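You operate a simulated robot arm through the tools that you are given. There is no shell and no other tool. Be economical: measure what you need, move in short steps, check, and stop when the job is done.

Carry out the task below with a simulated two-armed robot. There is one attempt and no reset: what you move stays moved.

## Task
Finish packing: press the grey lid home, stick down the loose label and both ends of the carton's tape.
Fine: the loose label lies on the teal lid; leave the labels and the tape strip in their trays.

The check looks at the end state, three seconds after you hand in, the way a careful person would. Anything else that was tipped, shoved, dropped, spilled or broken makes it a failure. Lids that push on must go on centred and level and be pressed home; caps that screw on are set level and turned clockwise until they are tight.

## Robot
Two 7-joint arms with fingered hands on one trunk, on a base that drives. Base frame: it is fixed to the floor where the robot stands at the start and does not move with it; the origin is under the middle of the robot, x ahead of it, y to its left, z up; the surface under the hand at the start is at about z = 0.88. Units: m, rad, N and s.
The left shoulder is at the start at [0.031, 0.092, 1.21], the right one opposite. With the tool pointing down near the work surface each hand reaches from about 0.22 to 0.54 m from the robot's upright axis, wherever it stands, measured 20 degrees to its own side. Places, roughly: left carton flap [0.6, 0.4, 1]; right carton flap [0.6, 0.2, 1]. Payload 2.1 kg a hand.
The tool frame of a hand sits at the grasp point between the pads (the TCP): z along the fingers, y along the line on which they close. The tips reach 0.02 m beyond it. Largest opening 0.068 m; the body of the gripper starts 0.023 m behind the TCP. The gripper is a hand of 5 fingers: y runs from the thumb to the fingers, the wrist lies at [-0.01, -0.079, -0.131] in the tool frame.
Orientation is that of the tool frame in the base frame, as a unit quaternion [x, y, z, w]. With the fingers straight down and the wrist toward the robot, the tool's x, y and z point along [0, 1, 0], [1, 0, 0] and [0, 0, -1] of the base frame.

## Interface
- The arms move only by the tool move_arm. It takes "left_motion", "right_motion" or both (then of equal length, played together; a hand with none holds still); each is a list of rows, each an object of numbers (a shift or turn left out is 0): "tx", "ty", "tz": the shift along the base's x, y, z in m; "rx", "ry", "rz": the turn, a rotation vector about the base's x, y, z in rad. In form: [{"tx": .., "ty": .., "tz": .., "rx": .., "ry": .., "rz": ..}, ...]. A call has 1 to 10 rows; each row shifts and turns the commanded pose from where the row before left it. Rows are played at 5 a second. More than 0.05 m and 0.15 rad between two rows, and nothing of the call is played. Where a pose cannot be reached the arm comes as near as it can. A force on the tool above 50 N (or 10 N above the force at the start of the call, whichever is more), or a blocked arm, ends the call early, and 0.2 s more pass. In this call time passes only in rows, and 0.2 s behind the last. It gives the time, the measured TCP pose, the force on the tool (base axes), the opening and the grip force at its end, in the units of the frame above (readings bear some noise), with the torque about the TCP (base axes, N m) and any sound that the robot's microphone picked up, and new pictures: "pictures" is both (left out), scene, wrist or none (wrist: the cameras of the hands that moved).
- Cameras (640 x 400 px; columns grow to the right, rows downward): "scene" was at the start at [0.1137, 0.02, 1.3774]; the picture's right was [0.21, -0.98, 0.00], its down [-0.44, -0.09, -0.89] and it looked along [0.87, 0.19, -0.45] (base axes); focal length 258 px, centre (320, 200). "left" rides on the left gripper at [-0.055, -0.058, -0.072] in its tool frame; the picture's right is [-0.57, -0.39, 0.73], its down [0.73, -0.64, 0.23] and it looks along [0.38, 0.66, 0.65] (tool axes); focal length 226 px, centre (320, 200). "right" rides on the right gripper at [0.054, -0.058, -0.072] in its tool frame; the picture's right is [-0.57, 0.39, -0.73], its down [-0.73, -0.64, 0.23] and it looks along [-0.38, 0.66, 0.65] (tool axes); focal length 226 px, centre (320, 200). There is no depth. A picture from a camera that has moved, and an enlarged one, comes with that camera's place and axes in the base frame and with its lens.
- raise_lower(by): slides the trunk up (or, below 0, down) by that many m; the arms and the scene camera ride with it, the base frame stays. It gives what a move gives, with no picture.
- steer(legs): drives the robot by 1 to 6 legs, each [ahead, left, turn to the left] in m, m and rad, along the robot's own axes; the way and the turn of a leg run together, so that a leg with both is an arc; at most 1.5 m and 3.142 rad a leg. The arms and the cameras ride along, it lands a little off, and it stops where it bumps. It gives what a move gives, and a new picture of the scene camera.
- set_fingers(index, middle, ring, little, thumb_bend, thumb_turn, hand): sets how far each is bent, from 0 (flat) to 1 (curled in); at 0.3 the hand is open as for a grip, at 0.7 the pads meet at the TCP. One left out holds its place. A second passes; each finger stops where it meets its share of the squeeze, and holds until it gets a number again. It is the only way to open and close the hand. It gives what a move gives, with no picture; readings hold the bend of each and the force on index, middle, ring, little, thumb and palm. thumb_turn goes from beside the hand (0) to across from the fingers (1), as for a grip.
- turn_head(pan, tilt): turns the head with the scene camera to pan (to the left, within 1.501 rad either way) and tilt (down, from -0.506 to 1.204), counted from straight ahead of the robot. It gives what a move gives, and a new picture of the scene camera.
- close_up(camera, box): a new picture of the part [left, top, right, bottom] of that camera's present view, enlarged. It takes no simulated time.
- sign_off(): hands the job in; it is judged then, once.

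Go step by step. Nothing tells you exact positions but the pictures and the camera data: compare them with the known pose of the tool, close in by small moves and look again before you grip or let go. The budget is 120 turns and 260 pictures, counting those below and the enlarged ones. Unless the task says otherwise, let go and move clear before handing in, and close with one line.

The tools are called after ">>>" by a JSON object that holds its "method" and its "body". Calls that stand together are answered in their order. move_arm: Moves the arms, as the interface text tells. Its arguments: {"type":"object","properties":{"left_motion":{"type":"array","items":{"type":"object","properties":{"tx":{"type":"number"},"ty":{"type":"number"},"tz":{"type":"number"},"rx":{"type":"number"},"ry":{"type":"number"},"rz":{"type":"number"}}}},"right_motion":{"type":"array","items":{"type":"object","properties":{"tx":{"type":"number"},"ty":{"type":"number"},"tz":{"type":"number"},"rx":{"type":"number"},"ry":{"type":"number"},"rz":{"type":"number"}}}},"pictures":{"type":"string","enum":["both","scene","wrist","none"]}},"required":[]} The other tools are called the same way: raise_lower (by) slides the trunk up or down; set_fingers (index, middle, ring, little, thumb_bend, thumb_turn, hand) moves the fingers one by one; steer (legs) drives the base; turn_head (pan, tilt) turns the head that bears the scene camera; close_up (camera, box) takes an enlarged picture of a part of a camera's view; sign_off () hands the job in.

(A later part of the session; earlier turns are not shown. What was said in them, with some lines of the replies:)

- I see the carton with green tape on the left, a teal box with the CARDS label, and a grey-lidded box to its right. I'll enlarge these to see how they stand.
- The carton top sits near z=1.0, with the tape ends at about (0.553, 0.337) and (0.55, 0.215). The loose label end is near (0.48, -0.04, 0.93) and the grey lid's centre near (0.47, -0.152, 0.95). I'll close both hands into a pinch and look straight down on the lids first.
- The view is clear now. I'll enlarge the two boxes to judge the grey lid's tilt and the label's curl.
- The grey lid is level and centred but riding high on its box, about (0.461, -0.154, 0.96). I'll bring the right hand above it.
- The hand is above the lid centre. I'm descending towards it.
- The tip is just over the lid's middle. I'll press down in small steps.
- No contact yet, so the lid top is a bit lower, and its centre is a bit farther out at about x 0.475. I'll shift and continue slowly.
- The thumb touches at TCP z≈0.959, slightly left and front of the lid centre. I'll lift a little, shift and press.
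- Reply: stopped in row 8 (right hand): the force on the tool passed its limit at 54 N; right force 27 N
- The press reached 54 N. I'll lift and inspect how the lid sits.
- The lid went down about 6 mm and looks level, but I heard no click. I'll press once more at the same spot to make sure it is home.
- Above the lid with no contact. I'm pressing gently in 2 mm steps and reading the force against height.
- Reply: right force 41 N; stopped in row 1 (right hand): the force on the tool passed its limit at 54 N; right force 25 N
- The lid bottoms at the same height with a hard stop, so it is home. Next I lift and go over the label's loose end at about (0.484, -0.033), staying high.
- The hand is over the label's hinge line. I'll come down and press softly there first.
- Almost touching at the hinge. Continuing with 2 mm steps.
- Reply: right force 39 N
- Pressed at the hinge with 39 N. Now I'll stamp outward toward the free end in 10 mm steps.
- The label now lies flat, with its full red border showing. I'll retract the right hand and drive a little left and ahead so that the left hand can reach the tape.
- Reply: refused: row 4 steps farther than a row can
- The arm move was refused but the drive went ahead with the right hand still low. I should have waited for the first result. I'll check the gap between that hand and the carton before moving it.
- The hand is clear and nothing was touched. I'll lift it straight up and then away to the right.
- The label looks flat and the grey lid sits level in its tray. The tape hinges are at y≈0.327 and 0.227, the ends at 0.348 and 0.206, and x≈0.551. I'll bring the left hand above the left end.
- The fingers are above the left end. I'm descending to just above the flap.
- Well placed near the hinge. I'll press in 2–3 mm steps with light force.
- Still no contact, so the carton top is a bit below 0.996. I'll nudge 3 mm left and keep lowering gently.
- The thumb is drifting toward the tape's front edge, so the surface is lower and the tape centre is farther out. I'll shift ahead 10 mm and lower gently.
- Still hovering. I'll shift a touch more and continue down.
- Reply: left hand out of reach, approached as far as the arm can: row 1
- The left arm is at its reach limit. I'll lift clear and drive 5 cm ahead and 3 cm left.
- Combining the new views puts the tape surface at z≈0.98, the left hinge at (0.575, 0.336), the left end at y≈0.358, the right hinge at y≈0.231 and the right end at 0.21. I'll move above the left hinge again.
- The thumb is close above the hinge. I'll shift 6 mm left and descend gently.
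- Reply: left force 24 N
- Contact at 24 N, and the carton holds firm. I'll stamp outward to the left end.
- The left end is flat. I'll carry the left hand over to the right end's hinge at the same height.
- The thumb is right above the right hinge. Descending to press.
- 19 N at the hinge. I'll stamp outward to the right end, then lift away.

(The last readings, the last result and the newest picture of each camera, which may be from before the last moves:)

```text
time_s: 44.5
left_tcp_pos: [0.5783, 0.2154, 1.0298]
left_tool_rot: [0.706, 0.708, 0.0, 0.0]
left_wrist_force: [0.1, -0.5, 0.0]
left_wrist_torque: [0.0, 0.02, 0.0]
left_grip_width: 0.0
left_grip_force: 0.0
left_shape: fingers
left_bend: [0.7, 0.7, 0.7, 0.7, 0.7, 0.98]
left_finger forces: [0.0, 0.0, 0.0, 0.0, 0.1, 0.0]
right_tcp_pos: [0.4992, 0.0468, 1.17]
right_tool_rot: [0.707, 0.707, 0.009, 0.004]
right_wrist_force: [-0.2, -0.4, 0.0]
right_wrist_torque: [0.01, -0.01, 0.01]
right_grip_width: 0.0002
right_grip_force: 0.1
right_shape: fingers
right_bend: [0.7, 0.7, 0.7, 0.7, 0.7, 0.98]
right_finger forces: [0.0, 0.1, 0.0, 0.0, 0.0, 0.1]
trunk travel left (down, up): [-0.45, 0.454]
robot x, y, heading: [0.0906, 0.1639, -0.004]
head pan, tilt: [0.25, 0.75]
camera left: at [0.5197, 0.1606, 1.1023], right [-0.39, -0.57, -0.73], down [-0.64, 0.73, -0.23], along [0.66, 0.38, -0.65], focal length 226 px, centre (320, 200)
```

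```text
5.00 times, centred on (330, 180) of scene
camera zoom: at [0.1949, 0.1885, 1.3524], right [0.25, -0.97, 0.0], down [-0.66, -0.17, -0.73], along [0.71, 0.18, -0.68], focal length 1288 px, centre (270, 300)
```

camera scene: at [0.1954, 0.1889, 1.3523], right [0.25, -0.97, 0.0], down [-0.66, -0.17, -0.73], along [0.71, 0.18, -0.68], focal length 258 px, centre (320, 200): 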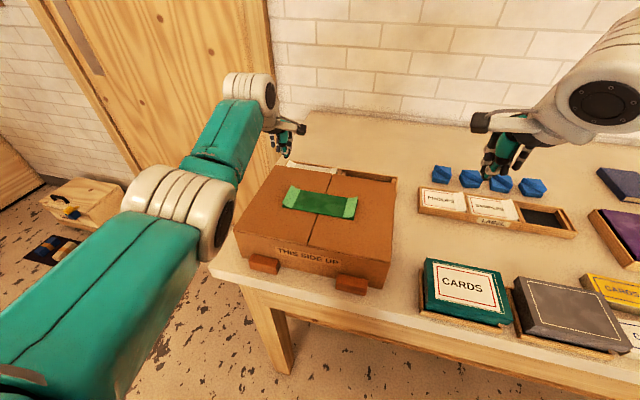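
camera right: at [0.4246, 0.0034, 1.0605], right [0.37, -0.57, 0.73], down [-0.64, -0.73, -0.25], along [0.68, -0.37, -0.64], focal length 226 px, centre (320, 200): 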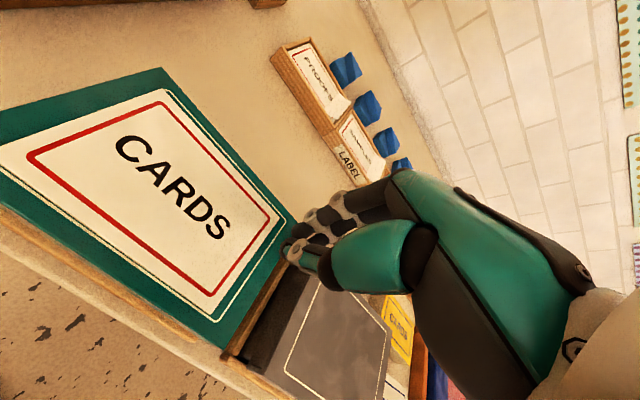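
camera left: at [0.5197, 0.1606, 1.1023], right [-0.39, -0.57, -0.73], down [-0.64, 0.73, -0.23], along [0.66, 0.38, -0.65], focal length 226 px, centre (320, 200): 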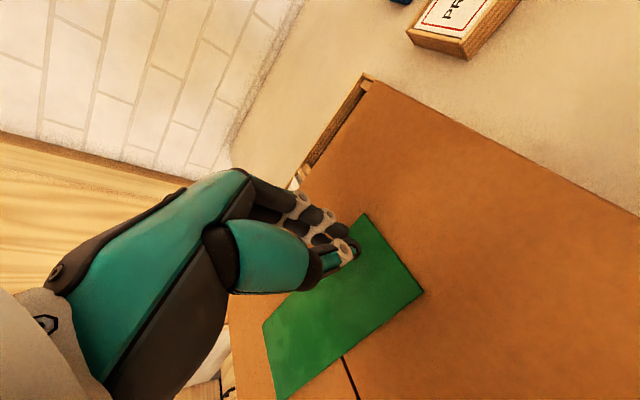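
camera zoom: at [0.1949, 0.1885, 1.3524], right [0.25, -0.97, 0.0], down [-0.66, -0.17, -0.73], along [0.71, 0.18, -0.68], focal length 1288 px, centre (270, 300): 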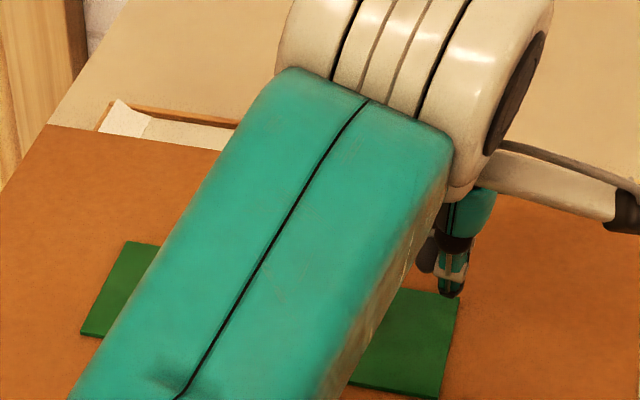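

Both tape ends look flat. I'll raise the left hand and pull it back for a clear final look.

>>> {"method": "move_arm", "body": {"left_motion": [{"tz": 0.045}, {"tz": 0.045}, {"tz": 0.045}, {"tz": 0.045}, {"tx": -0.04, "ty": 0.03}, {"tx": -0.04, "ty": 0.03}, {"tx": -0.04, "ty": 0.03}, {"tx": -0.03, "ty": 0.035}, {"ty": 0.04}], "pictures": "scene"}}

>>> {"method": "close_up", "body": {"camera": "scene", "box": [230, 140, 410, 300]}}

>>> {"method": "close_up", "body": {"camera": "scene", "box": [410, 240, 640, 380]}}

```text
time_s: 46.5
left_tcp_pos: [0.5002, 0.3264, 1.2113]
left_tool_rot: [0.706, 0.708, 0.0, -0.001]
left_wrist_force: [0.5, -0.2, 0.1]
left_wrist_torque: [0.01, 0.02, 0.0]
left_grip_width: 0.0
left_grip_force: 0.0
left_shape: fingers
left_bend: [0.7, 0.7, 0.7, 0.7, 0.7, 0.98]
left_finger forces: [0.0, 0.0, 0.0, 0.0, 0.0, 0.1]
left hand out of reach, approached as far as the arm can: row 6, 7, 8
right_tcp_pos: [0.4989, 0.0473, 1.1692]
right_tool_rot: [0.706, 0.708, 0.009, 0.005]
right_wrist_force: [0.8, -0.5, 0.0]
right_wrist_torque: [-0.01, 0.0, -0.01]
right_grip_width: 0.0
right_grip_force: 0.0
right_shape: fingers
right_bend: [0.7, 0.7, 0.7, 0.7, 0.7, 0.98]
right_finger forces: [0.0, 0.1, 0.1, 0.0, 0.0, 0.0]
trunk travel left (down, up): [-0.45, 0.454]
robot x, y, heading: [0.0896, 0.1659, 0.0]
head pan, tilt: [0.25, 0.75]
camera scene: at [0.1948, 0.189, 1.3524], right [0.25, -0.97, 0.0], down [-0.66, -0.17, -0.73], along [0.71, 0.18, -0.68], focal length 258 px, centre (320, 200)
```

scene: 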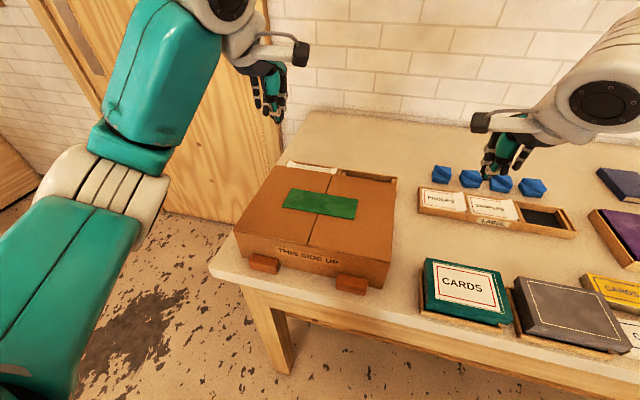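

```text
2.50 times, centred on (320, 220) of scene
camera zoom: at [0.1948, 0.189, 1.3524], right [0.25, -0.97, 0.0], down [-0.66, -0.17, -0.73], along [0.71, 0.18, -0.68], focal length 644 px, centre (320, 150)
```

zoom: 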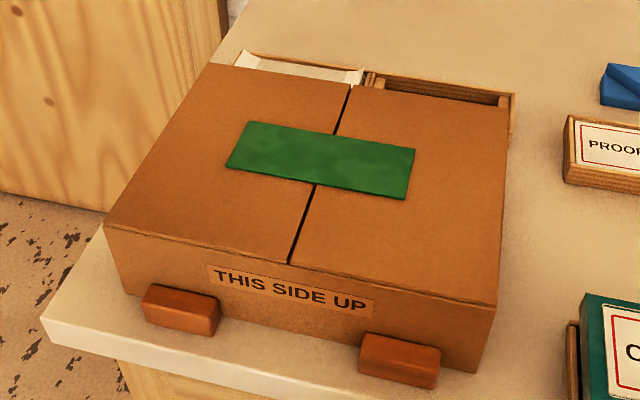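

```text
2.78 times, centred on (525, 310) of scene
camera zoom: at [0.1948, 0.189, 1.3524], right [0.25, -0.97, 0.0], down [-0.66, -0.17, -0.73], along [0.71, 0.18, -0.68], focal length 717 px, centre (-250, -106)
```

zoom: 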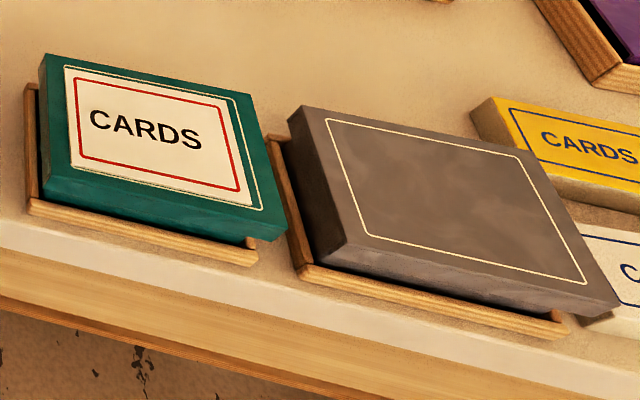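

The tape and label are flat. I'll drive back toward the start and take a last look at how level the grey lid is.

>>> {"method": "steer", "body": {"legs": [[-0.15, 0.0, 0.0], [0.0, -0.33, 0.0]]}}

>>> {"method": "turn_head", "body": {"pan": 0.0, "tilt": 0.75}}

```text
time_s: 49.6
left_tcp_pos: [0.3484, -0.0045, 1.2118]
left_tool_rot: [0.708, 0.706, 0.001, 0.0]
left_wrist_force: [0.2, 0.2, -0.9]
left_wrist_torque: [-0.02, 0.01, -0.01]
left_grip_width: 0.0002
left_grip_force: 0.0
left_shape: fingers
left_bend: [0.7, 0.7, 0.7, 0.7, 0.7, 0.98]
left_finger forces: [0.0, 0.0, 0.0, 0.0, 0.0, 0.0]
right_tcp_pos: [0.347, -0.2836, 1.1694]
right_tool_rot: [0.708, 0.706, 0.009, 0.004]
right_wrist_force: [0.3, -0.6, -0.2]
right_wrist_torque: [-0.03, -0.03, 0.03]
right_grip_width: 0.0
right_grip_force: 0.1
right_shape: fingers
right_bend: [0.7, 0.7, 0.7, 0.7, 0.7, 0.98]
right_finger forces: [0.0, 0.0, 0.0, 0.0, 0.0, 0.0]
trunk travel left (down, up): [-0.45, 0.454]
robot x, y, heading: [-0.0644, -0.1614, 0.001]
head pan, tilt: [0.25, 0.75]
camera scene: at [0.043, -0.1416, 1.3524], right [0.25, -0.97, 0.0], down [-0.66, -0.17, -0.73], along [0.71, 0.18, -0.68], focal length 258 px, centre (320, 200)
```

scene: 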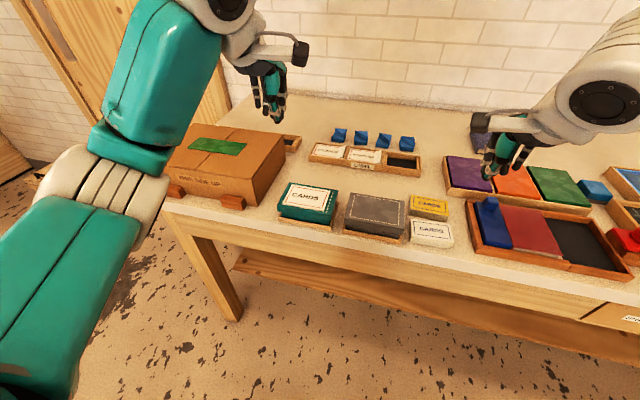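

```text
time_s: 50.4
left_tcp_pos: [0.3492, -0.0043, 1.2112]
left_tool_rot: [0.708, 0.706, 0.0, 0.0]
left_wrist_force: [0.2, -0.6, 0.0]
left_wrist_torque: [-0.04, -0.01, 0.02]
left_grip_width: 0.0
left_grip_force: 0.1
left_shape: fingers
left_bend: [0.7, 0.7, 0.7, 0.7, 0.7, 0.98]
left_finger forces: [0.0, 0.0, 0.0, 0.0, 0.1, 0.1]
right_tcp_pos: [0.3475, -0.283, 1.1693]
right_tool_rot: [0.708, 0.706, 0.009, 0.005]
right_wrist_force: [-0.1, 0.1, 0.2]
right_wrist_torque: [-0.01, 0.04, 0.0]
right_grip_width: 0.0
right_grip_force: 0.1
right_shape: fingers
right_bend: [0.7, 0.7, 0.7, 0.7, 0.7, 0.98]
right_finger forces: [0.0, 0.0, 0.0, 0.0, 0.1, 0.1]
trunk travel left (down, up): [-0.45, 0.454]
robot x, y, heading: [-0.0597, -0.1608, -0.001]
head pan, tilt: [0.0, 0.75]
camera scene: at [0.0455, -0.1616, 1.3524], right [0.0, -1.0, 0.0], down [-0.68, 0.0, -0.73], along [0.73, 0.0, -0.68], focal length 258 px, centre (320, 200)
```

scene: 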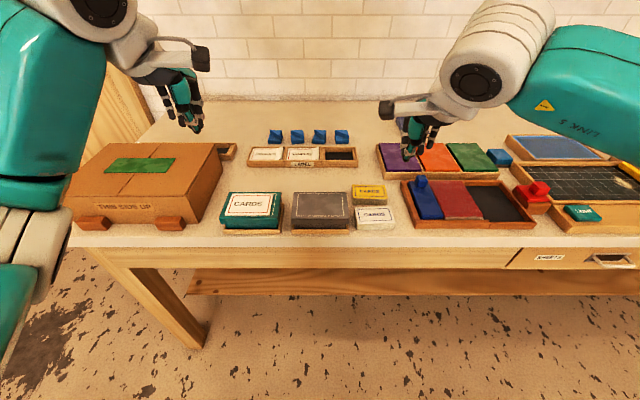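

Now I'm square to the boxes, so I'll enlarge them for the final check.

>>> {"method": "close_up", "body": {"camera": "scene", "box": [280, 180, 360, 240]}}

>>> {"method": "close_up", "body": {"camera": "scene", "box": [210, 180, 300, 240]}}

```text
6.67 times, centred on (320, 210) of scene
camera zoom: at [0.0455, -0.1616, 1.3524], right [0.0, -1.0, 0.0], down [-0.68, 0.0, -0.73], along [0.73, 0.0, -0.68], focal length 1718 px, centre (320, 133)
```

zoom: 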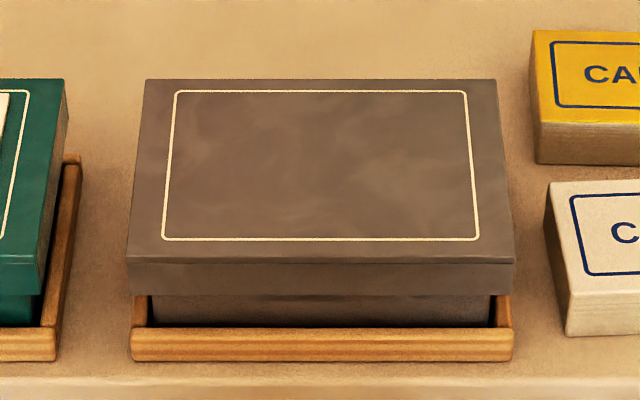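

```text
6.67 times, centred on (255, 210) of scene
camera zoom: at [0.0455, -0.1616, 1.3524], right [0.0, -1.0, 0.0], down [-0.68, 0.0, -0.73], along [0.73, 0.0, -0.68], focal length 1718 px, centre (753, 133)
```

zoom: 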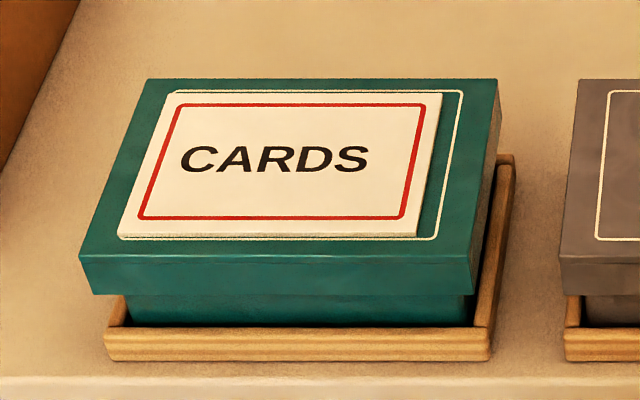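

The grey lid is level, centred and at the same height as the finished teal one. The label and both tape ends are flat, and both hands are clear, so I'm handing in.

>>> {"method": "sign_off", "body": {}}

```text
The job is handed in.
```

I pressed the grey lid home and stuck down the loose label and both ends of the carton's tape. Both hands are clear of the table, and in the last pictures nothing else has moved.
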